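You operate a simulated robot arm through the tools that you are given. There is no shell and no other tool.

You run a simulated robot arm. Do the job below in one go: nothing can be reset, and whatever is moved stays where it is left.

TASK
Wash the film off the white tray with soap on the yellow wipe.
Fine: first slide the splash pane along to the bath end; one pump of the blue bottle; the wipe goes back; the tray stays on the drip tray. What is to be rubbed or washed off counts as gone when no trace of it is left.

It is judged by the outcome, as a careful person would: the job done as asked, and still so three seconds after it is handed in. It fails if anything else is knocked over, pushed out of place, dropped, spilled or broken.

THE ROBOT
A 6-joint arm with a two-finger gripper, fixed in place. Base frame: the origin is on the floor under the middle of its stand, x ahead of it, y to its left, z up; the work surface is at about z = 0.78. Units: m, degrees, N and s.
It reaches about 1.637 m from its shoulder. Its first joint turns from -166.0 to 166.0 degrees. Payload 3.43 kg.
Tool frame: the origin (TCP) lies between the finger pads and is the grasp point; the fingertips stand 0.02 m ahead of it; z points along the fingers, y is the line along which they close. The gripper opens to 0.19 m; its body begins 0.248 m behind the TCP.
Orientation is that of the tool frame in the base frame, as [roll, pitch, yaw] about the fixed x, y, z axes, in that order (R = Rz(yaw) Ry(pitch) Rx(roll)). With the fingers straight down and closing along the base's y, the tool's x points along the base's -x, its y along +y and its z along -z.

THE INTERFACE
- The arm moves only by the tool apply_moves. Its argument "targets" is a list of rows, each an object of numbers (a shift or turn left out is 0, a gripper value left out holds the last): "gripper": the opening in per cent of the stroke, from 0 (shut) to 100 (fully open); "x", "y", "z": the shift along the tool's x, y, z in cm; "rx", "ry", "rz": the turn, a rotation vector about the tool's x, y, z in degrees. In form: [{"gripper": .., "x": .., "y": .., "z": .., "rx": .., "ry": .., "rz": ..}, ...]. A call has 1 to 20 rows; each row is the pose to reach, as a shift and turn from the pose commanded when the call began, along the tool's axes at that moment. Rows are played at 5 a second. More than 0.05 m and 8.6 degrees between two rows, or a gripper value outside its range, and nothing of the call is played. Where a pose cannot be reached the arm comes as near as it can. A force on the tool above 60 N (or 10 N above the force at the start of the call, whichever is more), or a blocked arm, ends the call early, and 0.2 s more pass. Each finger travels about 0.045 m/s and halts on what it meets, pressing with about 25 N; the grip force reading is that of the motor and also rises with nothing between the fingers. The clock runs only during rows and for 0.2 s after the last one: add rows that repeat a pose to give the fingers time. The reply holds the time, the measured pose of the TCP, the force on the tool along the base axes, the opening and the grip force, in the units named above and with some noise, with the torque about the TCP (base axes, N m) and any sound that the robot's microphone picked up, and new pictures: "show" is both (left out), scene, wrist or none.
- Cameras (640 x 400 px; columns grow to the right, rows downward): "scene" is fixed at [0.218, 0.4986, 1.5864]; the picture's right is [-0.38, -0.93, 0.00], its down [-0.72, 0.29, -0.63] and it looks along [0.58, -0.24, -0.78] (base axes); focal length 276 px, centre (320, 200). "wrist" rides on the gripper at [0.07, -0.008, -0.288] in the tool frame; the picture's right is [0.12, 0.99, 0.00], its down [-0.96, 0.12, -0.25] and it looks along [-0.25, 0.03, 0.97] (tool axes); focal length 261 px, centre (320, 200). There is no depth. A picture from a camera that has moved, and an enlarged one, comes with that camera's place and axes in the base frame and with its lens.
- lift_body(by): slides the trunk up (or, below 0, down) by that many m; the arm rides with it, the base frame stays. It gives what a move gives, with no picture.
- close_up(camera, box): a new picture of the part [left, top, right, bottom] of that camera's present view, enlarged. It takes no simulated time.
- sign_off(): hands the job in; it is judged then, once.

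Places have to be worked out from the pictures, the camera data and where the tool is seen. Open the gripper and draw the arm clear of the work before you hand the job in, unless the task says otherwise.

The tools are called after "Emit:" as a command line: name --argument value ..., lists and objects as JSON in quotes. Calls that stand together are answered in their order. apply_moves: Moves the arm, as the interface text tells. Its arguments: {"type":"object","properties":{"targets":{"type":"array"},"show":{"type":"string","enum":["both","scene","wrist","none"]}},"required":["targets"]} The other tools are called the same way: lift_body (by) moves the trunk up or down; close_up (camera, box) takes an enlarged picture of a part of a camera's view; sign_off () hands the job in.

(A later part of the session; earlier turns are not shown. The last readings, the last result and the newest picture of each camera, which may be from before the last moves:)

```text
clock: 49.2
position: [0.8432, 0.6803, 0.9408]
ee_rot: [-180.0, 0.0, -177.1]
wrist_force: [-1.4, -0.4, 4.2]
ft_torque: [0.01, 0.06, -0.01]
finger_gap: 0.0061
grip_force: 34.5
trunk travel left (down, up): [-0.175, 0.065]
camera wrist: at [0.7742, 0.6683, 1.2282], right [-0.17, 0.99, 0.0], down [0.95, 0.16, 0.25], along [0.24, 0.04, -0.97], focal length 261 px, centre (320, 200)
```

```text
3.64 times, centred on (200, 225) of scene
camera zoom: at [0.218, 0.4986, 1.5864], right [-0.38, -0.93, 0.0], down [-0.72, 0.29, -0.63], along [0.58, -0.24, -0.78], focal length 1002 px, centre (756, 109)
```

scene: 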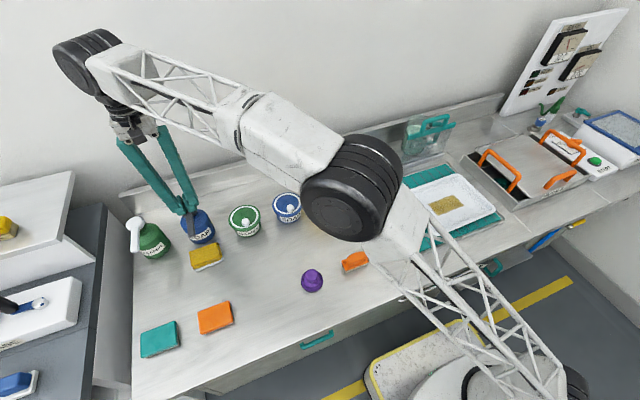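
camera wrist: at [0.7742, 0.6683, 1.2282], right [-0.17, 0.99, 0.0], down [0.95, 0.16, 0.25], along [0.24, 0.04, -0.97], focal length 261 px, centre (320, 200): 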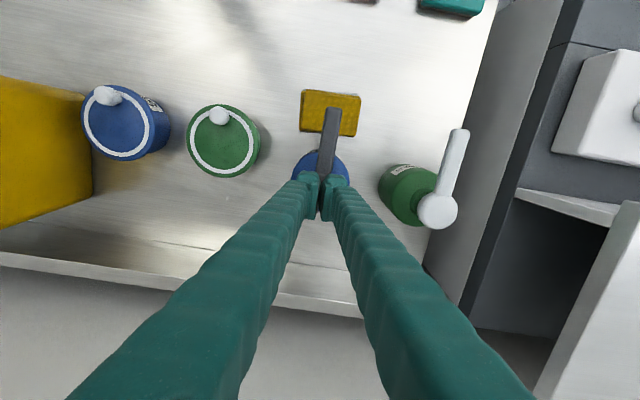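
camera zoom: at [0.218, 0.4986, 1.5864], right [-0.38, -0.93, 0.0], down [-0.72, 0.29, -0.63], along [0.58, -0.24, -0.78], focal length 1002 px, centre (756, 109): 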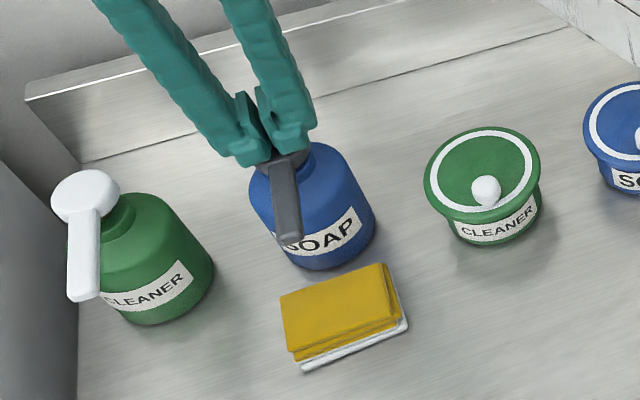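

There is light contact with the pump head (4 N), and the wipe's underside edge now looks white. I'll zoom in to see whether soap has already come out.

Emit:
close_up --camera "scene" --box '[180, 220, 240, 280]'

Emit:
close_up --camera "wrist" --box '[280, 70, 380, 210]'

```text
6.67 times, centred on (210, 250) of scene
camera zoom: at [0.218, 0.4986, 1.5864], right [-0.38, -0.93, 0.0], down [-0.72, 0.29, -0.63], along [0.58, -0.24, -0.78], focal length 1837 px, centre (1053, -133)
```

zoom: 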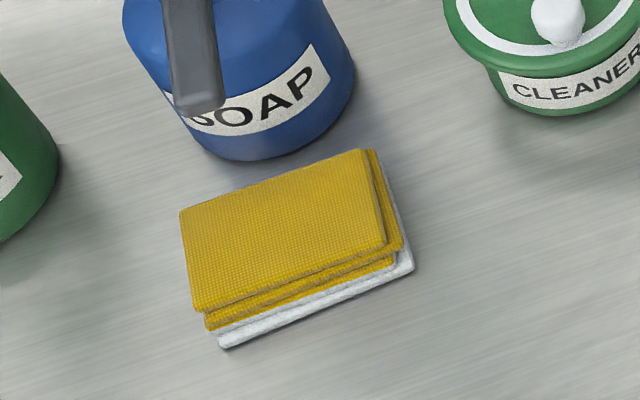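

```text
2.86 times, centred on (330, 140) of wrist
camera zoom: at [0.7742, 0.6683, 1.2282], right [-0.17, 0.99, 0.0], down [0.95, 0.16, 0.25], along [0.24, 0.04, -0.97], focal length 745 px, centre (291, 371)
```

zoom: 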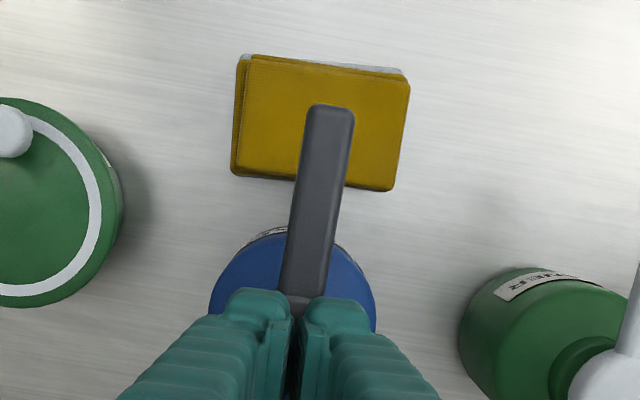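

The wipe's bottom layer has turned white, so the soap has come out in that single press. I won't press again. I'll ease up a few millimetres first, checking that the fingers aren't clinging to the head.

Emit:
apply_moves --targets '[{"gripper": 0, "z": -0.3}, {"z": -0.6}, {"z": -1.0}]' --show "scene"

Emit:
close_up --camera "scene" --box '[140, 170, 260, 280]'

```text
clock: 50.0
position: [0.8442, 0.6808, 0.9506]
ee_rot: [-179.9, 0.0, -177.2]
wrist_force: [1.2, 0.7, 1.4]
ft_torque: [-0.01, -0.02, -0.01]
finger_gap: 0.0061
grip_force: 34.1
trunk travel left (down, up): [-0.175, 0.065]
```

scene: 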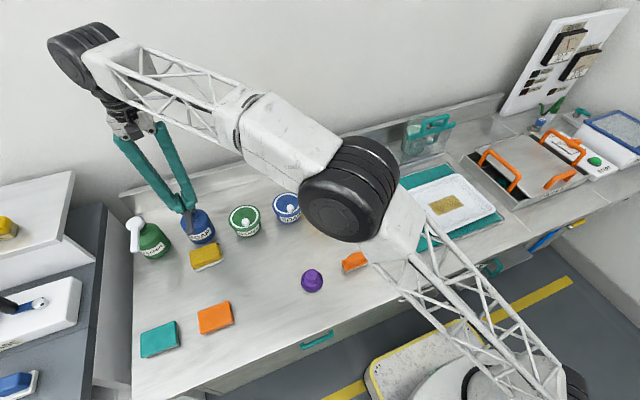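

```text
3.64 times, centred on (200, 225) of scene
camera zoom: at [0.218, 0.4986, 1.5864], right [-0.38, -0.93, 0.0], down [-0.72, 0.29, -0.63], along [0.58, -0.24, -0.78], focal length 1002 px, centre (756, 109)
```

zoom: 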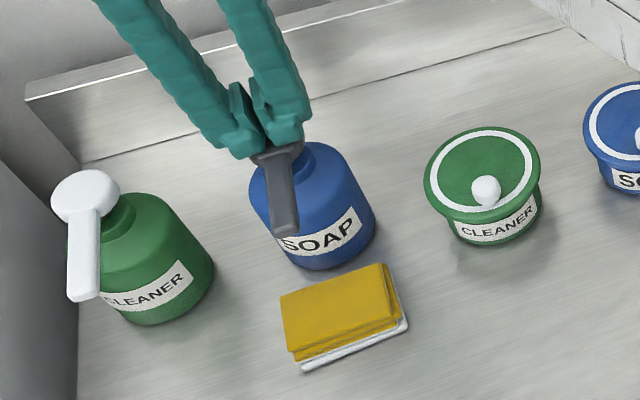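

The nozzle is back at its original height and the force is near zero, but the 6 mm gap suggests the pads may be touching the head's stem. I'll open a little to free anything before rising.

Emit:
apply_moves --targets '[{"gripper": 15}, {}, {"z": -0.5}, {"z": -1.5}, {"z": -3}, {"z": -5}]' --show "both"

Emit:
close_up --camera "scene" --box '[140, 170, 260, 280]'

```text
clock: 51.4
position: [0.8438, 0.6801, 1.0006]
ee_rot: [-180.0, -0.1, -177.3]
wrist_force: [-0.6, -0.3, 0.4]
ft_torque: [0.02, -0.04, 0.01]
finger_gap: 0.0286
grip_force: 0.0
trunk travel left (down, up): [-0.175, 0.065]
camera wrist: at [0.7751, 0.6676, 1.2885], right [-0.17, 0.99, 0.0], down [0.95, 0.16, 0.25], along [0.24, 0.04, -0.97], focal length 261 px, centre (320, 200)
```

scene: 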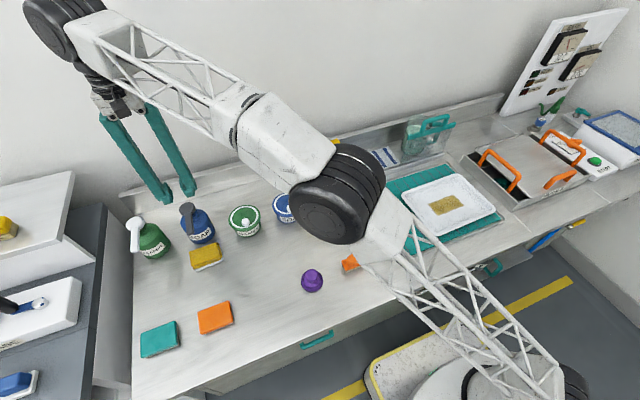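
wrist: 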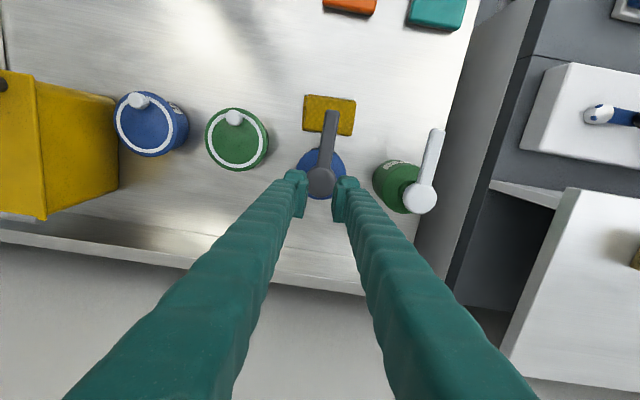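

```text
3.64 times, centred on (200, 225) of scene
camera zoom: at [0.218, 0.4986, 1.5864], right [-0.38, -0.93, 0.0], down [-0.72, 0.29, -0.63], along [0.58, -0.24, -0.78], focal length 1002 px, centre (756, 109)
```

zoom: 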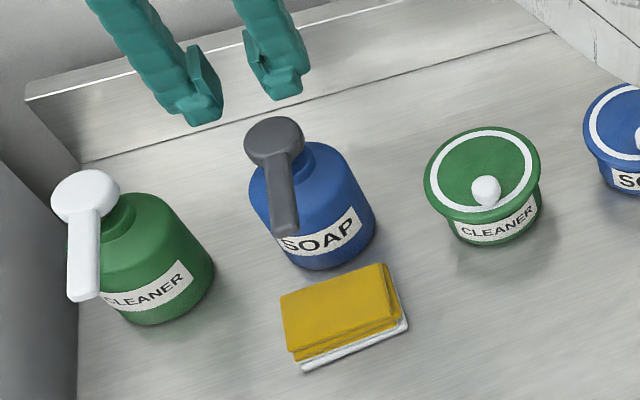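

One pump is done, the bottle is upright, and the wipe is soaped. I'll go back over the wipe, open to straddle it and the nozzle, and check alignment before descending.

Emit:
apply_moves --targets '[{"gripper": 15, "x": 2.5, "y": 0.15}, {"x": 5, "y": 0.3}, {"gripper": 60, "x": 7.5, "y": 0.45}, {"x": 10.2, "y": 0.57}, {"x": 10.2, "y": 0.57}, {"x": 10.2, "y": 0.57}, {"x": 10.2, "y": 0.57}]' --show "both"

Emit:
close_up --camera "wrist" --box '[220, 120, 420, 260]'

```text
clock: 53.0
position: [0.7437, 0.6828, 0.9993]
ee_rot: [180.0, -0.1, -177.2]
wrist_force: [0.1, 0.1, 0.8]
ft_torque: [-0.03, 0.03, 0.0]
finger_gap: 0.1136
grip_force: 0.0
trunk travel left (down, up): [-0.175, 0.065]
camera wrist: at [0.674, 0.6687, 1.2866], right [-0.17, 0.99, 0.0], down [0.96, 0.16, 0.25], along [0.24, 0.04, -0.97], focal length 261 px, centre (320, 200)
```

scene: 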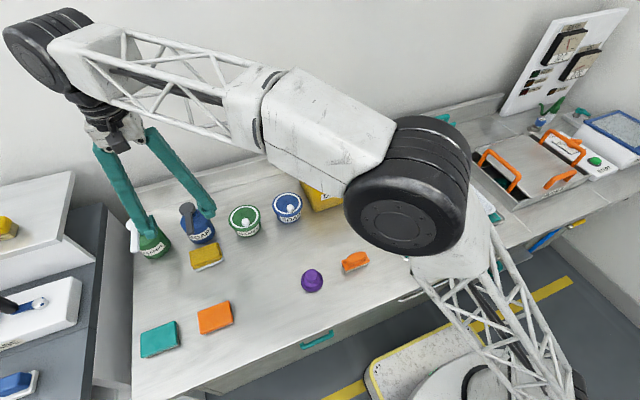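
wrist: 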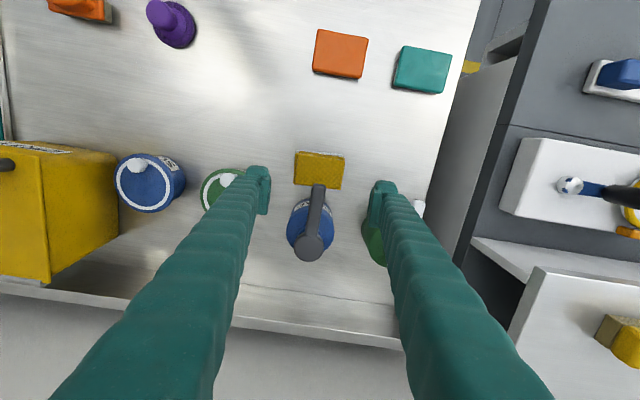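

```text
2.86 times, centred on (320, 190) of wrist
camera zoom: at [0.674, 0.6687, 1.2866], right [-0.17, 0.99, 0.0], down [0.96, 0.16, 0.25], along [0.24, 0.04, -0.97], focal length 745 px, centre (320, 229)
```

zoom: 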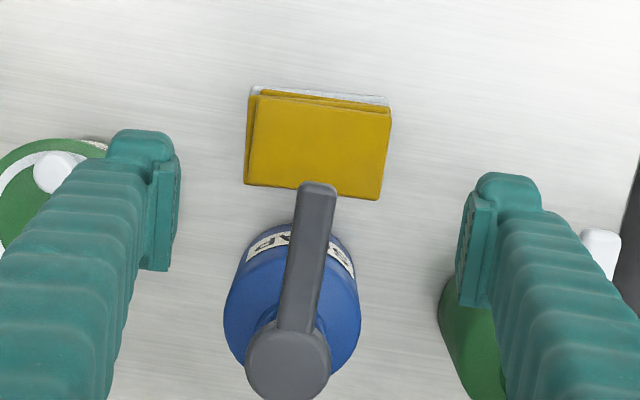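

Aligned. I'll descend to grip the wipe at nearly the same height as before and close.

Emit:
apply_moves --targets '[{"gripper": 60, "x": 0.3, "y": -0.2, "z": 4}, {"x": 0.3, "y": -0.2, "z": 8}, {"x": 0.3, "y": -0.2, "z": 12}, {"x": 0.3, "y": -0.2, "z": 16}, {"x": 0.3, "y": -0.2, "z": 18}, {"x": 0.3, "y": -0.2, "z": 19}, {"gripper": 0, "x": 0.3, "y": -0.2, "z": 19}, {"x": 0.3, "y": -0.2, "z": 19}, {"x": 0.3, "y": -0.2, "z": 19}, {"x": 0.3, "y": -0.2, "z": 19}]' --show "both"

Emit:
close_up --camera "wrist" --box '[220, 120, 420, 260]'

Emit:
close_up --camera "scene" --box '[120, 180, 300, 300]'

```text
clock: 55.2
position: [0.7379, 0.681, 0.8124]
ee_rot: [180.0, 0.0, -177.2]
wrist_force: [-0.5, -0.2, 0.6]
ft_torque: [0.02, -0.03, 0.0]
finger_gap: 0.0907
grip_force: 25.3
trunk travel left (down, up): [-0.175, 0.065]
camera wrist: at [0.6693, 0.6687, 1.0992], right [-0.17, 0.99, 0.0], down [0.96, 0.16, 0.25], along [0.24, 0.04, -0.97], focal length 261 px, centre (320, 200)
```

scene: 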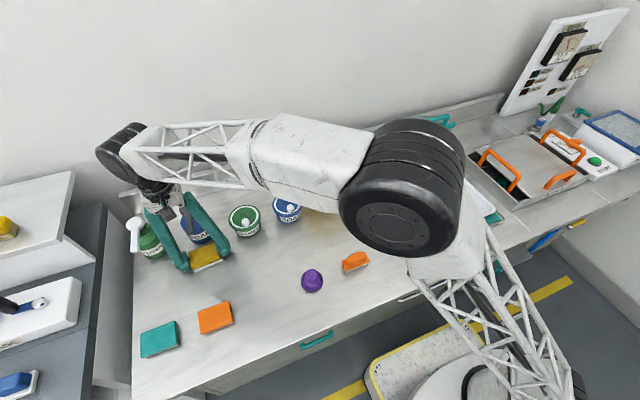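
wrist: 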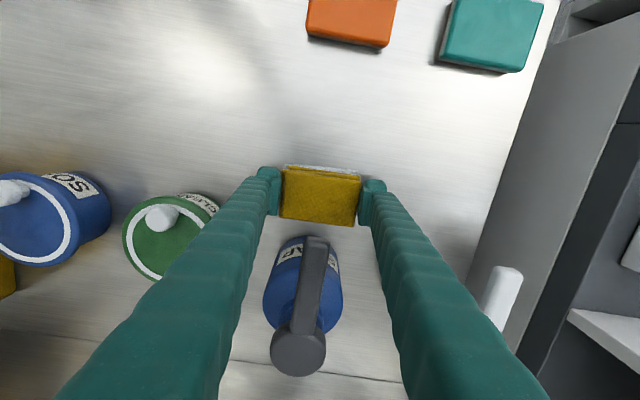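

```text
2.86 times, centred on (320, 190) of wrist
camera zoom: at [0.6693, 0.6687, 1.0992], right [-0.17, 0.99, 0.0], down [0.96, 0.16, 0.25], along [0.24, 0.04, -0.97], focal length 745 px, centre (320, 229)
```

zoom: 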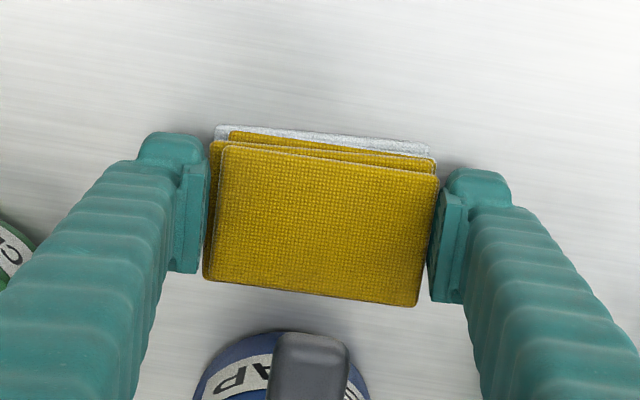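

```text
3.33 times, centred on (210, 240) of scene
camera zoom: at [0.218, 0.4986, 1.5864], right [-0.38, -0.93, 0.0], down [-0.72, 0.29, -0.63], along [0.58, -0.24, -0.78], focal length 918 px, centre (687, 67)
```

zoom: 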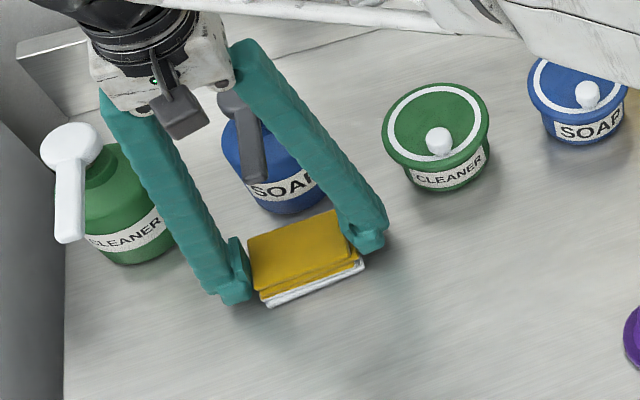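

The wipe is held again. I'll raise it 2 cm, back it out from under the nozzle, then lift to carrying height.

Emit:
apply_moves --targets '[{"gripper": 0, "z": -1}, {"z": -2}, {"x": 2, "z": -2}, {"x": 4.5, "z": -2}, {"x": 7, "z": -2}, {"x": 9, "z": -2.5}, {"x": 10, "z": -5}, {"x": 10, "z": -9}, {"x": 10, "z": -13}, {"x": 10, "z": -17}, {"x": 10, "z": -21}, {"x": 10, "z": -25}]' --show "both"

```text
clock: 57.8
position: [0.6378, 0.673, 1.0625]
ee_rot: [179.9, 0.0, -177.1]
wrist_force: [-0.4, -0.6, 0.1]
ft_torque: [-0.03, 0.05, -0.02]
finger_gap: 0.0905
grip_force: 25.3
trunk travel left (down, up): [-0.175, 0.065]
camera wrist: at [0.5684, 0.6606, 1.3493], right [-0.17, 0.99, 0.0], down [0.96, 0.16, 0.25], along [0.24, 0.04, -0.97], focal length 261 px, centre (320, 200)
```

scene: 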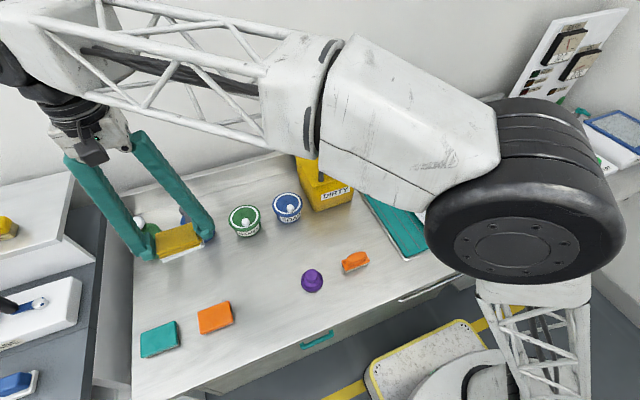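
wrist: 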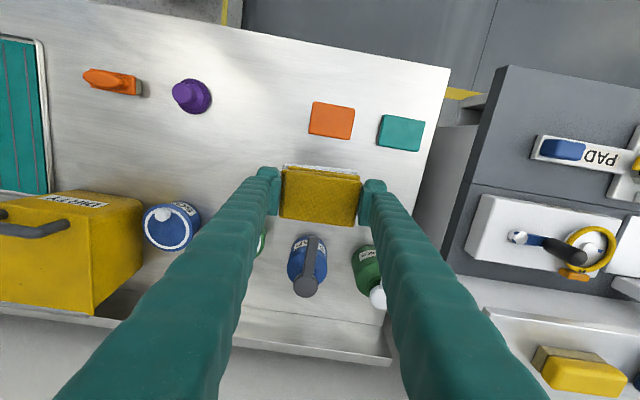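

The wipe is well held. I'll carry it over to the white tray, stopping short in x so the film stays visible between the fingers. The tray's slight rotation matches the wipe's, so I keep this yaw.

Emit:
apply_moves --targets '[{"gripper": 0, "x": 0.9, "y": -4.6}, {"x": 1.8, "y": -9.2}, {"x": 2.6, "y": -13.8}, {"x": 3.5, "y": -18.4}, {"x": 4.4, "y": -23}, {"x": 5.3, "y": -27.5}, {"x": 6.2, "y": -32.1}, {"x": 7, "y": -36.7}, {"x": 7.9, "y": -41.3}, {"x": 8.8, "y": -45.9}, {"x": 9.7, "y": -50.5}, {"x": 10.6, "y": -55.1}, {"x": 11.4, "y": -59.7}, {"x": 12.3, "y": -64.3}, {"x": 13.2, "y": -68.9}, {"x": 14.1, "y": -73.4}, {"x": 15, "y": -78}, {"x": 15.8, "y": -82.6}]' --show "both"

Emit:
close_up --camera "wrist" --box '[200, 130, 440, 330]'

Emit:
close_up --camera "scene" --box '[380, 140, 520, 260]'

```text
clock: 61.6
position: [0.5219, -0.155, 1.0608]
ee_rot: [-180.0, 0.0, -177.1]
wrist_force: [0.1, -0.1, 0.3]
ft_torque: [-0.12, -0.02, 0.0]
finger_gap: 0.0903
grip_force: 24.9
trunk travel left (down, up): [-0.175, 0.065]
camera wrist: at [0.4528, -0.1676, 1.3481], right [-0.17, 0.99, 0.0], down [0.95, 0.16, 0.25], along [0.24, 0.04, -0.97], focal length 261 px, centre (320, 200)
```

scene: 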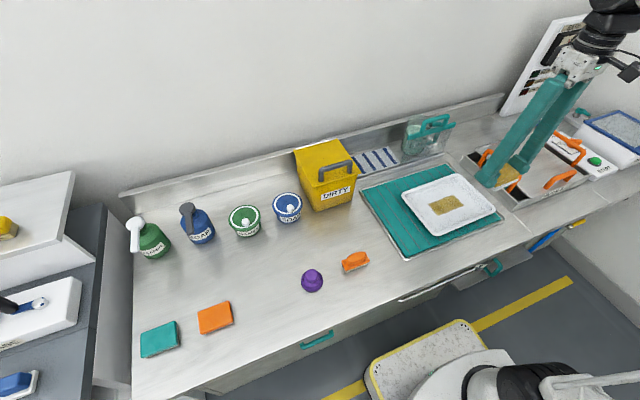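
wrist: 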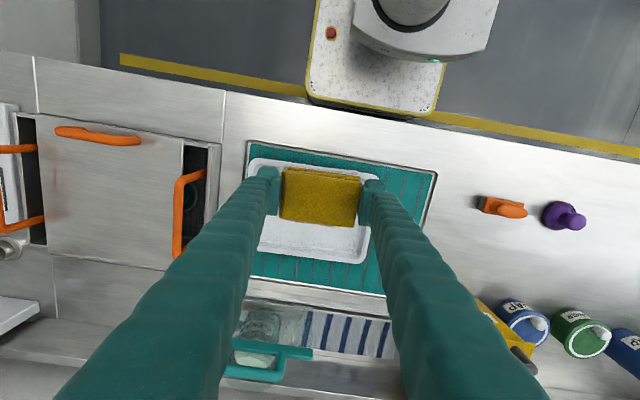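

```text
2.00 times, centred on (320, 230) of wrist
camera zoom: at [0.4528, -0.1676, 1.3481], right [-0.17, 0.99, 0.0], down [0.95, 0.16, 0.25], along [0.24, 0.04, -0.97], focal length 521 px, centre (320, 140)
```

zoom: 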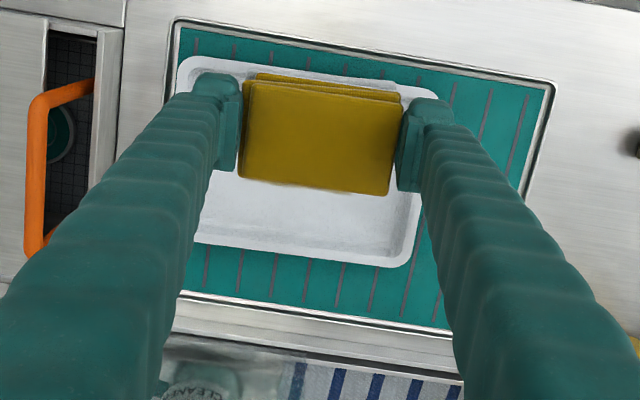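

```text
3.33 times, centred on (450, 200) of scene
camera zoom: at [0.218, 0.4986, 1.5864], right [-0.38, -0.93, 0.0], down [-0.72, 0.29, -0.63], along [0.58, -0.24, -0.78], focal length 918 px, centre (-113, 200)
```

zoom: 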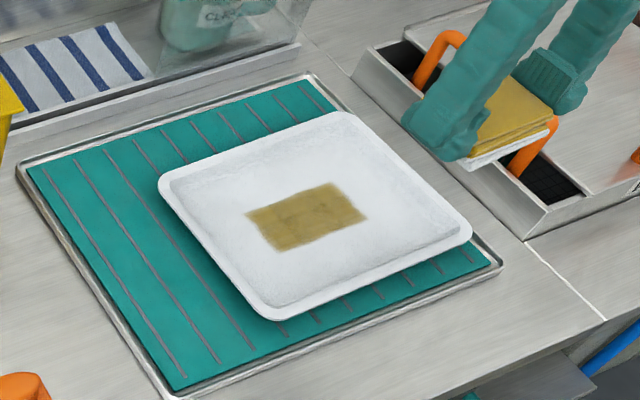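

The tray is centred at about (0.62, -0.160) and the film at about (0.62, -0.163), 6 by 11.5 cm. I'll move over it and lower to about 2 cm above the tray floor.

Emit:
apply_moves --targets '[{"gripper": 0, "x": -3.3, "y": -0.4, "z": 0}, {"x": -6.6, "y": -0.9, "z": 2}, {"x": -9.75, "y": -1.3, "z": 5}, {"x": -9.75, "y": -1.3, "z": 9}, {"x": -9.75, "y": -1.3, "z": 13}, {"x": -9.75, "y": -1.3, "z": 17}, {"x": -9.75, "y": -1.3, "z": 20}, {"x": -9.75, "y": -1.3, "z": 21}]' --show "both"

Emit:
close_up --camera "scene" --box '[380, 120, 520, 260]'

Emit:
close_up --camera "wrist" --box '[160, 80, 480, 300]'

```text
clock: 63.4
position: [0.6209, -0.1663, 0.8523]
ee_rot: [180.0, 0.0, -177.2]
wrist_force: [-0.3, 0.0, -0.2]
ft_torque: [0.02, -0.07, -0.02]
finger_gap: 0.0904
grip_force: 24.8
trunk travel left (down, up): [-0.175, 0.065]
camera wrist: at [0.5514, -0.1776, 1.1394], right [-0.17, 0.99, 0.0], down [0.95, 0.16, 0.25], along [0.24, 0.04, -0.97], focal length 261 px, centre (320, 200)
```

scene: 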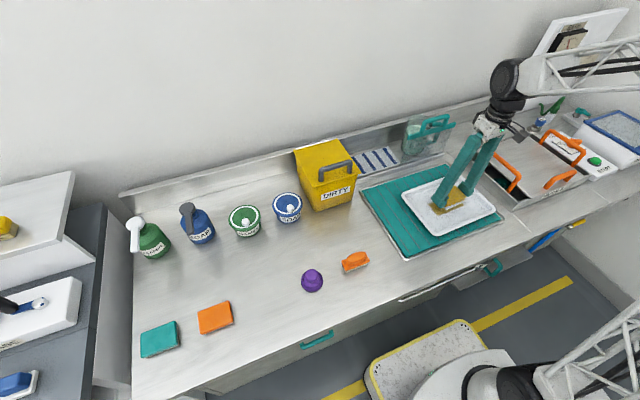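
wrist: 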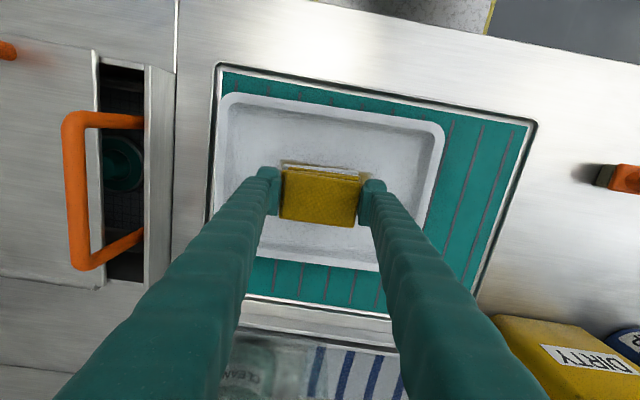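

```text
2.86 times, centred on (450, 190) of scene
camera zoom: at [0.218, 0.4986, 1.5864], right [-0.38, -0.93, 0.0], down [-0.72, 0.29, -0.63], along [0.58, -0.24, -0.78], focal length 787 px, centre (-51, 229)
```

zoom: 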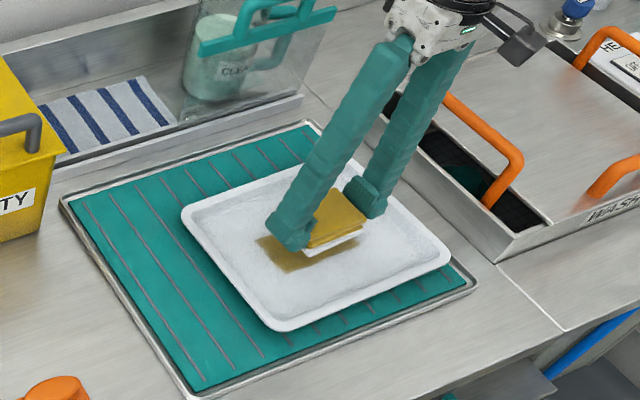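

```text
1.82 times, centred on (320, 190) of wrist
camera zoom: at [0.5514, -0.1776, 1.1394], right [-0.17, 0.99, 0.0], down [0.95, 0.16, 0.25], along [0.24, 0.04, -0.97], focal length 474 px, centre (320, 218)
```

zoom: 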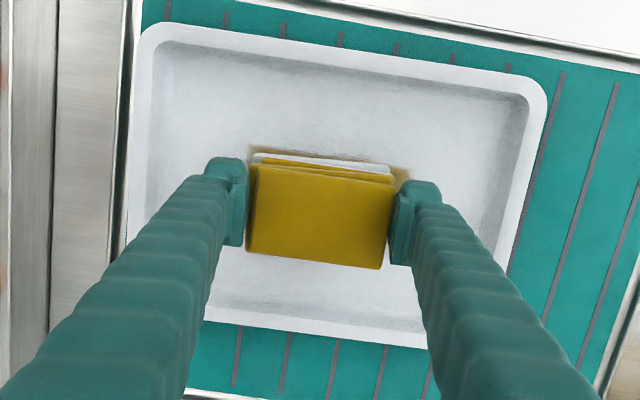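

The wipe is right over the film, which just shows at its edges. I'll lower in small steps to find light contact.

Emit:
apply_moves --targets '[{"gripper": 0, "z": 0.8}, {"z": 1.6}, {"z": 1.9}, {"z": 2.1}]' --show "none"

```text
clock: 64.4
position: [0.6198, -0.1663, 0.8301]
ee_rot: [180.0, 0.0, -177.2]
wrist_force: [-0.7, -0.5, 0.0]
ft_torque: [0.0, 0.04, 0.01]
finger_gap: 0.0905
grip_force: 25.4
trunk travel left (down, up): [-0.175, 0.065]
```

Emit:
apply_moves --targets '[{"gripper": 0, "z": 0.15}, {"z": 0.3}, {"z": 0.45}]' --show "none"

```text
clock: 65.2
position: [0.6195, -0.1668, 0.8257]
ee_rot: [-180.0, 0.0, -177.1]
wrist_force: [-0.5, 0.3, 6.7]
ft_torque: [0.03, 0.01, 0.01]
finger_gap: 0.0905
grip_force: 25.1
trunk travel left (down, up): [-0.175, 0.065]
```

Contact is made with 6.7 N at TCP z≈0.826. I'll do a first gentle stroke along y and check that the tray stays put.

Emit:
apply_moves --targets '[{"gripper": 0, "y": 1}, {"y": 2}, {"y": 3}, {"y": 2}, {"y": 1}, {"y": 0}, {"y": -1}, {"y": -2}, {"y": -2.5}, {"y": -1.5}, {"y": -0.5}, {"y": 0}]' --show "both"

Emit:
close_up --camera "scene" --box '[380, 120, 520, 260]'

Emit:
close_up --camera "wrist" --box '[160, 80, 480, 300]'

```text
clock: 67.8
position: [0.6197, -0.1701, 0.8243]
ee_rot: [180.0, 0.0, -177.2]
wrist_force: [-0.8, -6.2, 14.6]
ft_torque: [-0.18, 0.02, 0.03]
finger_gap: 0.0904
grip_force: 25.3
trunk travel left (down, up): [-0.175, 0.065]
camera wrist: at [0.5509, -0.181, 1.1123], right [-0.17, 0.99, 0.0], down [0.96, 0.16, 0.25], along [0.24, 0.04, -0.97], focal length 261 px, centre (320, 200)
```

scene: 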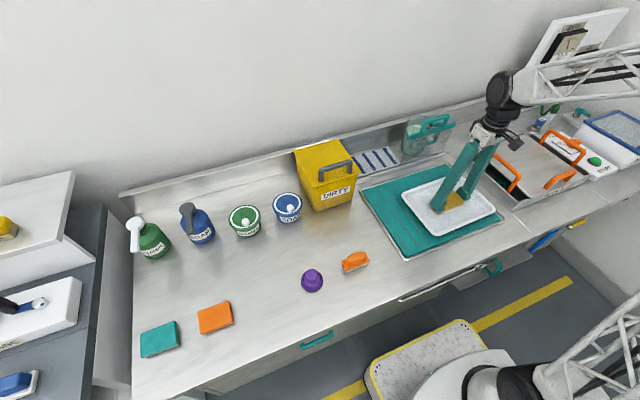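
wrist: 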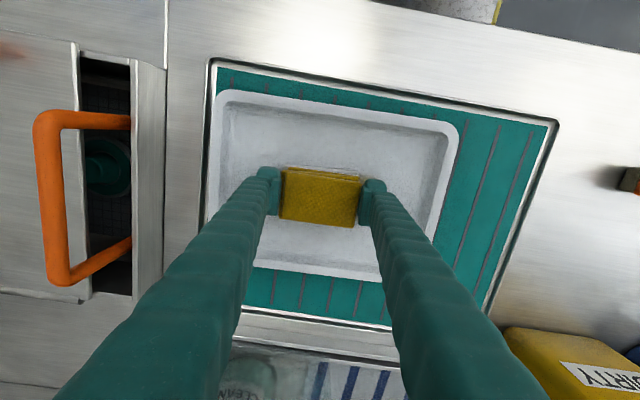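

```text
2.86 times, centred on (450, 190) of scene
camera zoom: at [0.218, 0.4986, 1.5864], right [-0.38, -0.93, 0.0], down [-0.72, 0.29, -0.63], along [0.58, -0.24, -0.78], focal length 787 px, centre (-51, 229)
```

zoom: 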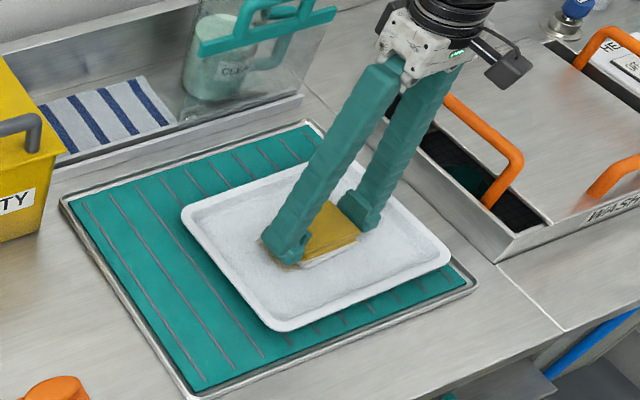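

```text
1.82 times, centred on (320, 190) of wrist
camera zoom: at [0.5509, -0.181, 1.1123], right [-0.17, 0.99, 0.0], down [0.96, 0.16, 0.25], along [0.24, 0.04, -0.97], focal length 474 px, centre (320, 218)
```

zoom: 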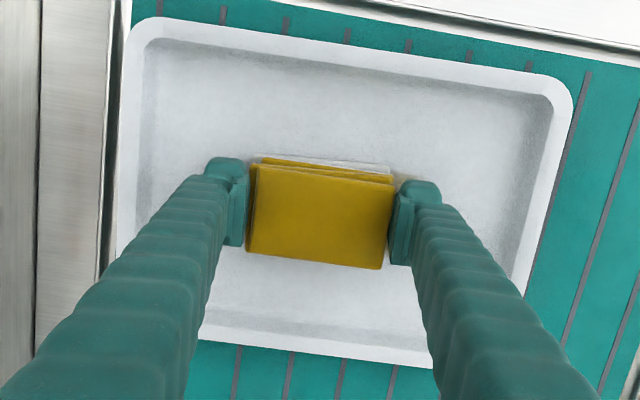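

The tray didn't move and the film is mostly coming off. I'll do fuller passes offset in x to cover all of the film's edges.

Emit:
apply_moves --targets '[{"gripper": 0, "x": -0.7}, {"x": -1.4, "y": 0}, {"x": -1.4, "y": 1.2}, {"x": -1.4, "y": 2.4}, {"x": -1.4, "y": 3.4}, {"x": -0.4, "y": 3.6}, {"x": 0.6, "y": 3.6}, {"x": 1.5, "y": 3.4}, {"x": 1.5, "y": 2.2}, {"x": 1.5, "y": 1}, {"x": 1.5, "y": -0.2}, {"x": 1.5, "y": -1.4}, {"x": 1.5, "y": -2.6}, {"x": 0.5, "y": -2.8}, {"x": -0.5, "y": -2.8}, {"x": -1.4, "y": -2.6}, {"x": -1.4, "y": -1.4}, {"x": -1.2, "y": -0.4}, {"x": -0.6, "y": 0}, {"x": 0, "y": 0}]' --show "both"

Emit:
close_up --camera "scene" --box '[380, 120, 520, 260]'

Emit:
close_up --camera "wrist" --box '[160, 80, 480, 300]'

```text
clock: 72.0
position: [0.6196, -0.1666, 0.8258]
ee_rot: [-180.0, 0.1, -177.2]
wrist_force: [-0.2, 1.1, 3.7]
ft_torque: [-0.01, -0.03, 0.04]
finger_gap: 0.0904
grip_force: 25.3
trunk travel left (down, up): [-0.175, 0.065]
camera wrist: at [0.5499, -0.1789, 1.112], right [-0.17, 0.99, 0.0], down [0.96, 0.16, 0.25], along [0.24, 0.04, -0.97], focal length 261 px, centre (320, 200)
```

scene: 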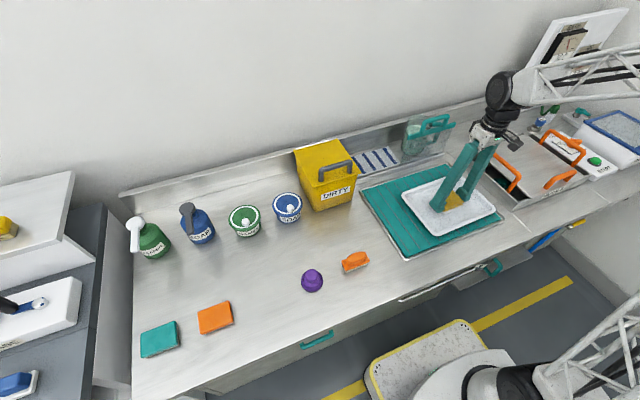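
wrist: 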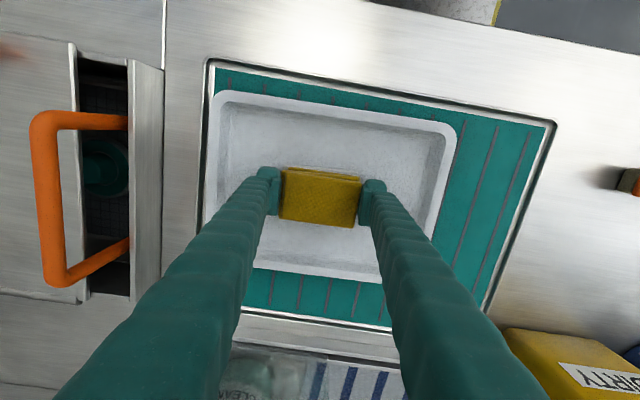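

```text
2.86 times, centred on (450, 190) of scene
camera zoom: at [0.218, 0.4986, 1.5864], right [-0.38, -0.93, 0.0], down [-0.72, 0.29, -0.63], along [0.58, -0.24, -0.78], focal length 787 px, centre (-51, 229)
```

zoom: 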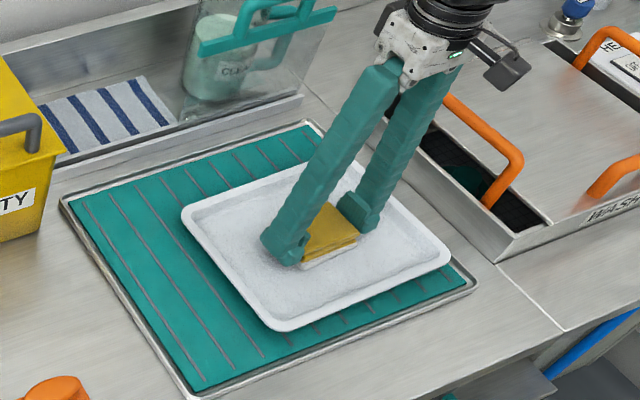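

```text
1.82 times, centred on (320, 190) of wrist
camera zoom: at [0.5499, -0.1789, 1.112], right [-0.17, 0.99, 0.0], down [0.96, 0.16, 0.25], along [0.24, 0.04, -0.97], focal length 474 px, centre (320, 218)
```

zoom: 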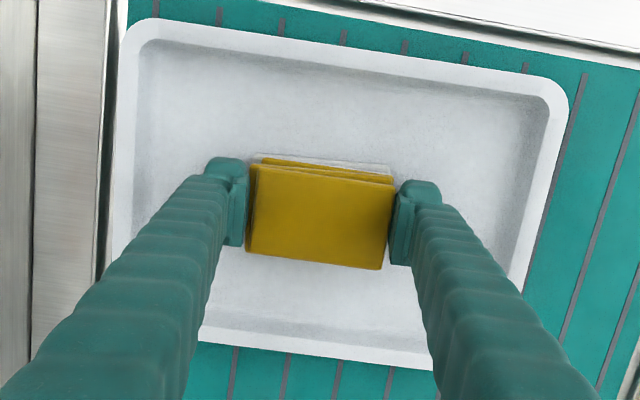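

Now I'll lift off and draw back to inspect the tray.

Emit:
apply_moves --targets '[{"gripper": 0, "z": -1.5}, {"z": -5}, {"z": -9}, {"z": -13}, {"x": 3, "z": -16}, {"x": 6, "z": -19}, {"x": 9.5, "z": -22}]' --show "both"

Emit:
close_up --camera "scene" --box '[395, 165, 505, 245]'

Emit:
close_up --camera "scene" --box '[425, 185, 475, 220]'

```text
clock: 73.6
position: [0.5231, -0.1713, 1.0423]
ee_rot: [179.9, -0.2, -177.2]
wrist_force: [0.8, 0.8, -1.3]
ft_torque: [0.05, 0.24, 0.05]
finger_gap: 0.0908
grip_force: 24.7
trunk travel left (down, up): [-0.175, 0.065]
camera wrist: at [0.455, -0.1848, 1.3305], right [-0.17, 0.99, 0.0], down [0.96, 0.16, 0.25], along [0.24, 0.04, -0.97], focal length 261 px, centre (320, 200)
```

scene: 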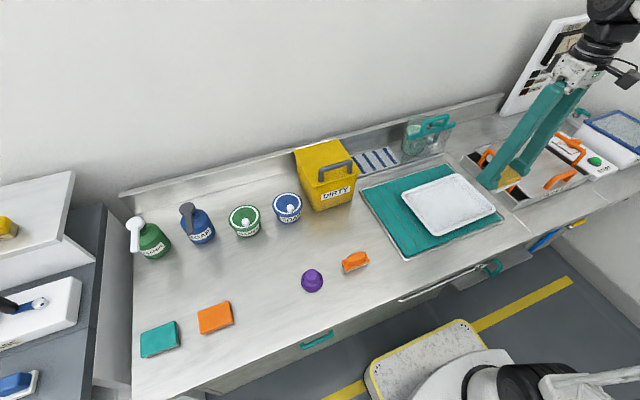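
wrist: 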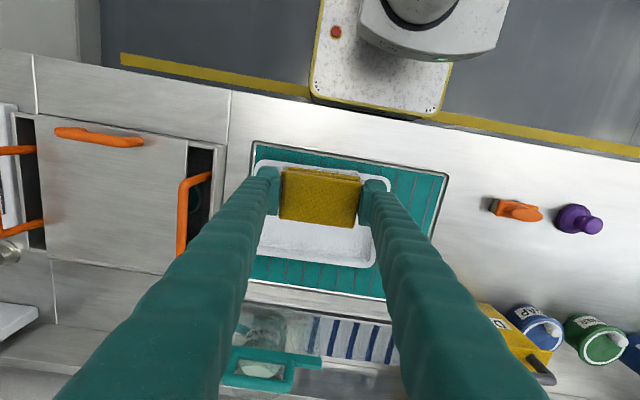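

```text
5.00 times, centred on (450, 205) of scene
camera zoom: at [0.218, 0.4986, 1.5864], right [-0.38, -0.93, 0.0], down [-0.72, 0.29, -0.63], along [0.58, -0.24, -0.78], focal length 1378 px, centre (-330, 175)
```

zoom: 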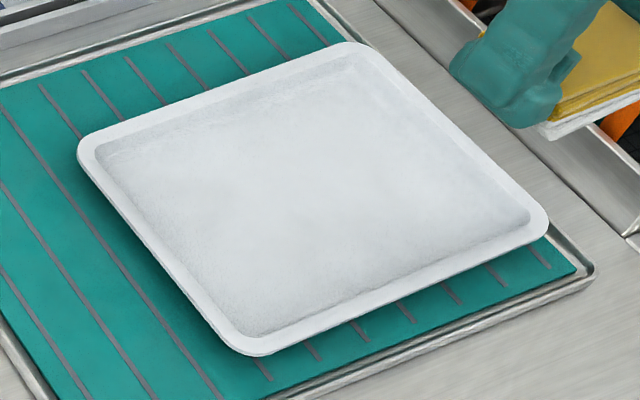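

```text
11.43 times, centred on (450, 202) of scene
camera zoom: at [0.218, 0.4986, 1.5864], right [-0.38, -0.93, 0.0], down [-0.72, 0.29, -0.63], along [0.58, -0.24, -0.78], focal length 3149 px, centre (-1166, 171)
```

zoom: 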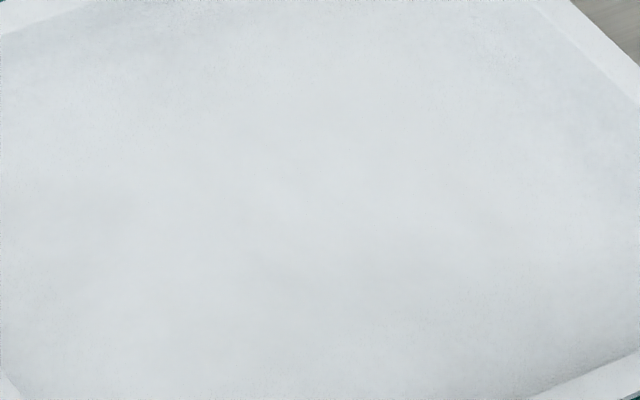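

The film appears fully gone. To be sure, I'll look straight down with the wrist camera by moving the tool past the tray so that the film area shows above the wipe.

Emit:
apply_moves --targets '[{"gripper": 0, "x": -4, "y": -0.2}, {"x": -8, "y": -0.4}, {"x": -12, "y": -0.6}, {"x": -16, "y": -0.8}, {"x": -19.5, "y": -1}]' --show "wrist"

Emit:
close_up --camera "wrist" --box '[220, 60, 420, 180]'

Emit:
close_up --camera "wrist" --box '[270, 85, 370, 150]'

```text
clock: 74.8
position: [0.723, -0.1727, 1.0446]
ee_rot: [180.0, 0.1, -177.2]
wrist_force: [-0.5, 0.7, 0.1]
ft_torque: [-0.01, -0.15, 0.02]
finger_gap: 0.0905
grip_force: 24.9
trunk travel left (down, up): [-0.175, 0.065]
camera wrist: at [0.6544, -0.1864, 1.3319], right [-0.17, 0.99, 0.0], down [0.95, 0.16, 0.25], along [0.24, 0.04, -0.97], focal length 261 px, centre (320, 200)
```

wrist: 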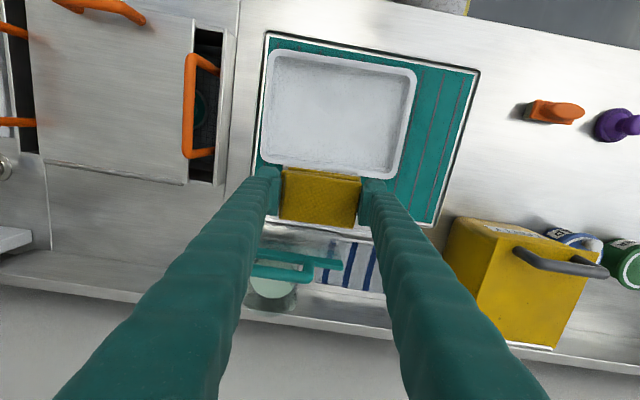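

```text
3.20 times, centred on (320, 120) of wrist
camera zoom: at [0.6544, -0.1864, 1.3319], right [-0.17, 0.99, 0.0], down [0.95, 0.16, 0.25], along [0.24, 0.04, -0.97], focal length 834 px, centre (320, 456)
```

zoom: 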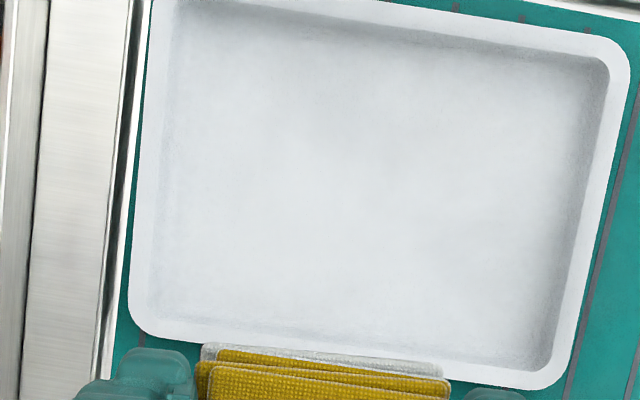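

```text
6.15 times, centred on (320, 118) of wrist
camera zoom: at [0.6544, -0.1864, 1.3319], right [-0.17, 0.99, 0.0], down [0.95, 0.16, 0.25], along [0.24, 0.04, -0.97], focal length 1604 px, centre (320, 708)
```

zoom: 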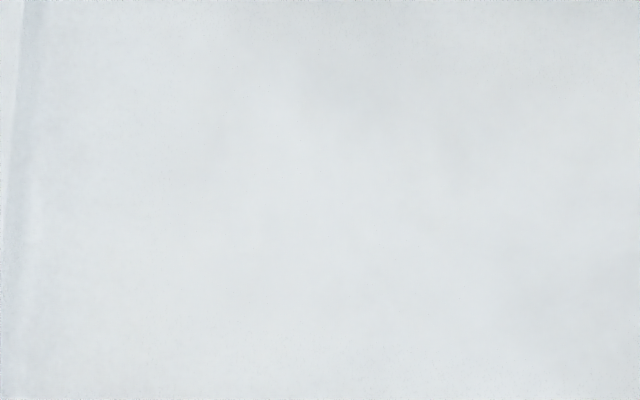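

The tray floor is clean. Now I'll carry the wipe back, routing high and in front of the bin, to near its home spot.

Emit:
apply_moves --targets '[{"gripper": 0, "x": 2.3, "y": 3.6, "z": -0.7}, {"x": 4.6, "y": 7.2, "z": -1.4}, {"x": 6.9, "y": 10.7, "z": -2.1}, {"x": 9.2, "y": 14.3, "z": -2.8}, {"x": 11.4, "y": 17.9, "z": -3.5}, {"x": 11.2, "y": 22.4, "z": -3.5}, {"x": 11.0, "y": 26.9, "z": -3.5}, {"x": 10.8, "y": 31.4, "z": -3.5}, {"x": 10.5, "y": 35.9, "z": -3.5}, {"x": 10.3, "y": 40.4, "z": -3.5}, {"x": 10.1, "y": 44.8, "z": -3.5}, {"x": 9.9, "y": 49.3, "z": -3.5}, {"x": 9.7, "y": 53.8, "z": -3.5}, {"x": 9.5, "y": 58.3, "z": -3.5}, {"x": 9.25, "y": 62.8, "z": -3.5}, {"x": 8.1, "y": 66.6, "z": -2.7}, {"x": 6.9, "y": 70.3, "z": -1.9}, {"x": 5.7, "y": 74.1, "z": -1.1}, {"x": 4.5, "y": 77.8, "z": -0.3}, {"x": 3.3, "y": 81.6, "z": 0.5}]' --show "both"

```text
clock: 79.0
position: [0.6489, 0.6433, 1.0385]
ee_rot: [180.0, -0.1, -177.1]
wrist_force: [0.2, -0.7, 0.3]
ft_torque: [0.17, -0.01, 0.0]
finger_gap: 0.0904
grip_force: 24.9
trunk travel left (down, up): [-0.175, 0.065]
camera wrist: at [0.5795, 0.631, 1.3251], right [-0.17, 0.99, 0.0], down [0.95, 0.16, 0.25], along [0.24, 0.04, -0.97], focal length 261 px, centre (320, 200)
```

scene: 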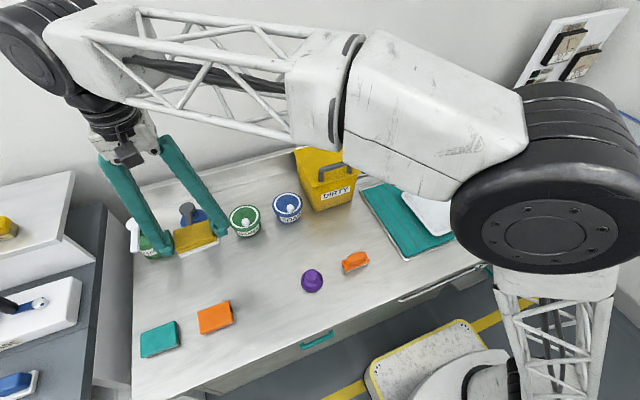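
wrist: 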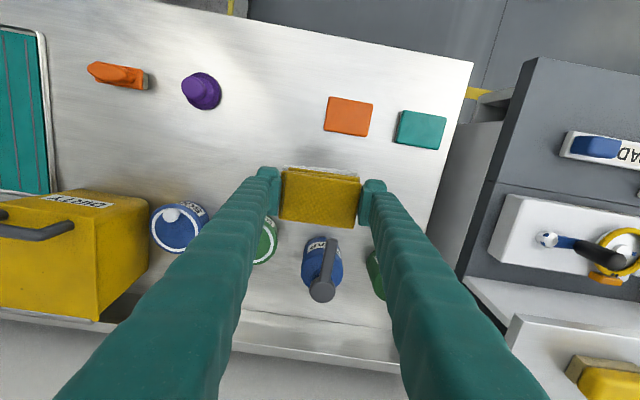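

I'm near home. I'll align to the original pose (0.670, 0.688) and lower to just above the bench.

Emit:
apply_moves --targets '[{"gripper": 0, "x": -1.1, "y": 2.2, "z": 2}, {"x": -2.3, "y": 4.3, "z": 5}, {"x": -2.3, "y": 4.3, "z": 9}, {"x": -2.3, "y": 4.3, "z": 13}, {"x": -2.3, "y": 4.3, "z": 17}, {"x": -2.3, "y": 4.3, "z": 20}, {"x": -2.3, "y": 4.3, "z": 21.2}]' --show "both"

Emit:
close_up --camera "scene" --box '[120, 190, 300, 320]'

```text
clock: 80.6
position: [0.6651, 0.6863, 0.8291]
ee_rot: [179.9, 0.0, -177.2]
wrist_force: [-0.1, 0.3, -1.0]
ft_torque: [0.0, -0.02, 0.02]
finger_gap: 0.0904
grip_force: 25.1
trunk travel left (down, up): [-0.175, 0.065]
camera wrist: at [0.5969, 0.6742, 1.1164], right [-0.17, 0.99, 0.0], down [0.95, 0.16, 0.25], along [0.24, 0.04, -0.97], focal length 261 px, centre (320, 200)
```

scene: 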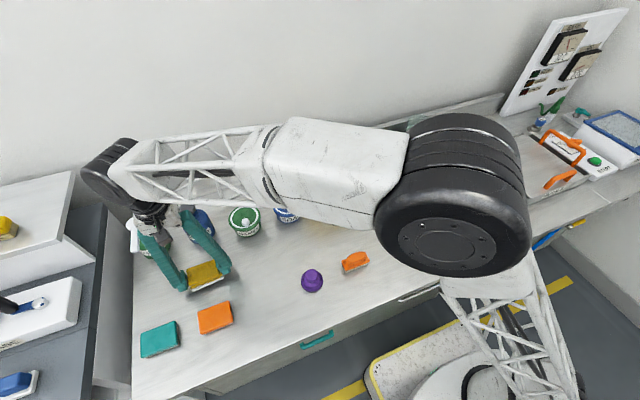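
wrist: 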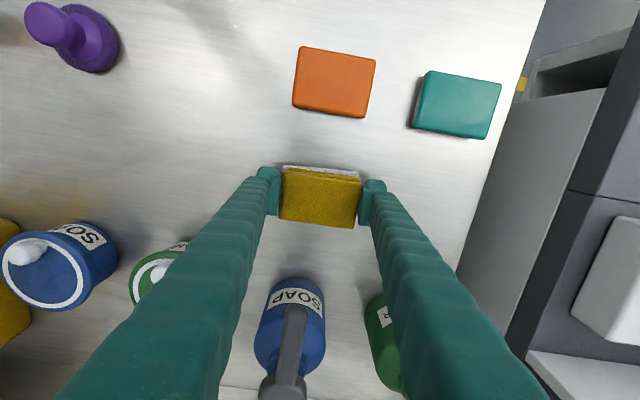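

```text
3.08 times, centred on (210, 255) of scene
camera zoom: at [0.218, 0.4986, 1.5864], right [-0.38, -0.93, 0.0], down [-0.72, 0.29, -0.63], along [0.58, -0.24, -0.78], focal length 848 px, centre (658, 31)
```

zoom: 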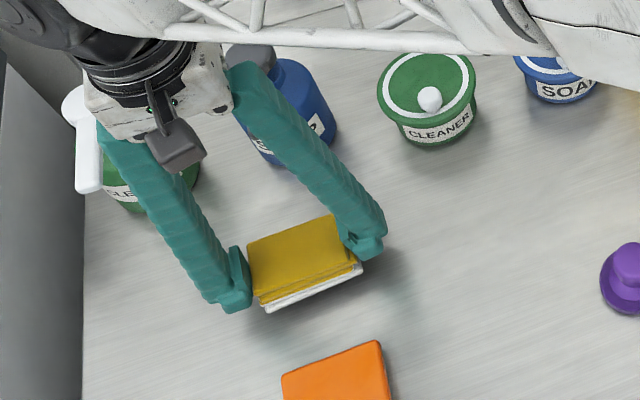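

About 3 mm of forward correction is needed. I'll lower gently to bench contact.

Emit:
apply_moves --targets '[{"gripper": 0, "x": -0.3, "y": 0.1, "z": 0.6}, {"x": -0.3, "y": 0.1, "z": 1.2}, {"x": -0.3, "y": 0.1, "z": 1.5}, {"x": -0.3, "y": 0.1, "z": 1.7}]' --show "none"

```text
clock: 81.6
position: [0.6702, 0.6864, 0.8113]
ee_rot: [-180.0, -0.1, -177.2]
wrist_force: [-0.2, -0.3, -1.3]
ft_torque: [-0.01, -0.01, -0.02]
finger_gap: 0.0905
grip_force: 25.0
trunk travel left (down, up): [-0.175, 0.065]
```

No contact yet; another 1–2 mm.

Emit:
apply_moves --targets '[{"gripper": 0, "z": 0.1}, {"z": 0.2}]' --show "none"

```text
clock: 82.2
position: [0.6715, 0.6868, 0.8096]
ee_rot: [-179.9, 0.1, -177.2]
wrist_force: [0.1, 0.5, 10.2]
ft_torque: [-0.15, 0.05, 0.0]
finger_gap: 0.0906
grip_force: 25.1
trunk travel left (down, up): [-0.175, 0.065]
```

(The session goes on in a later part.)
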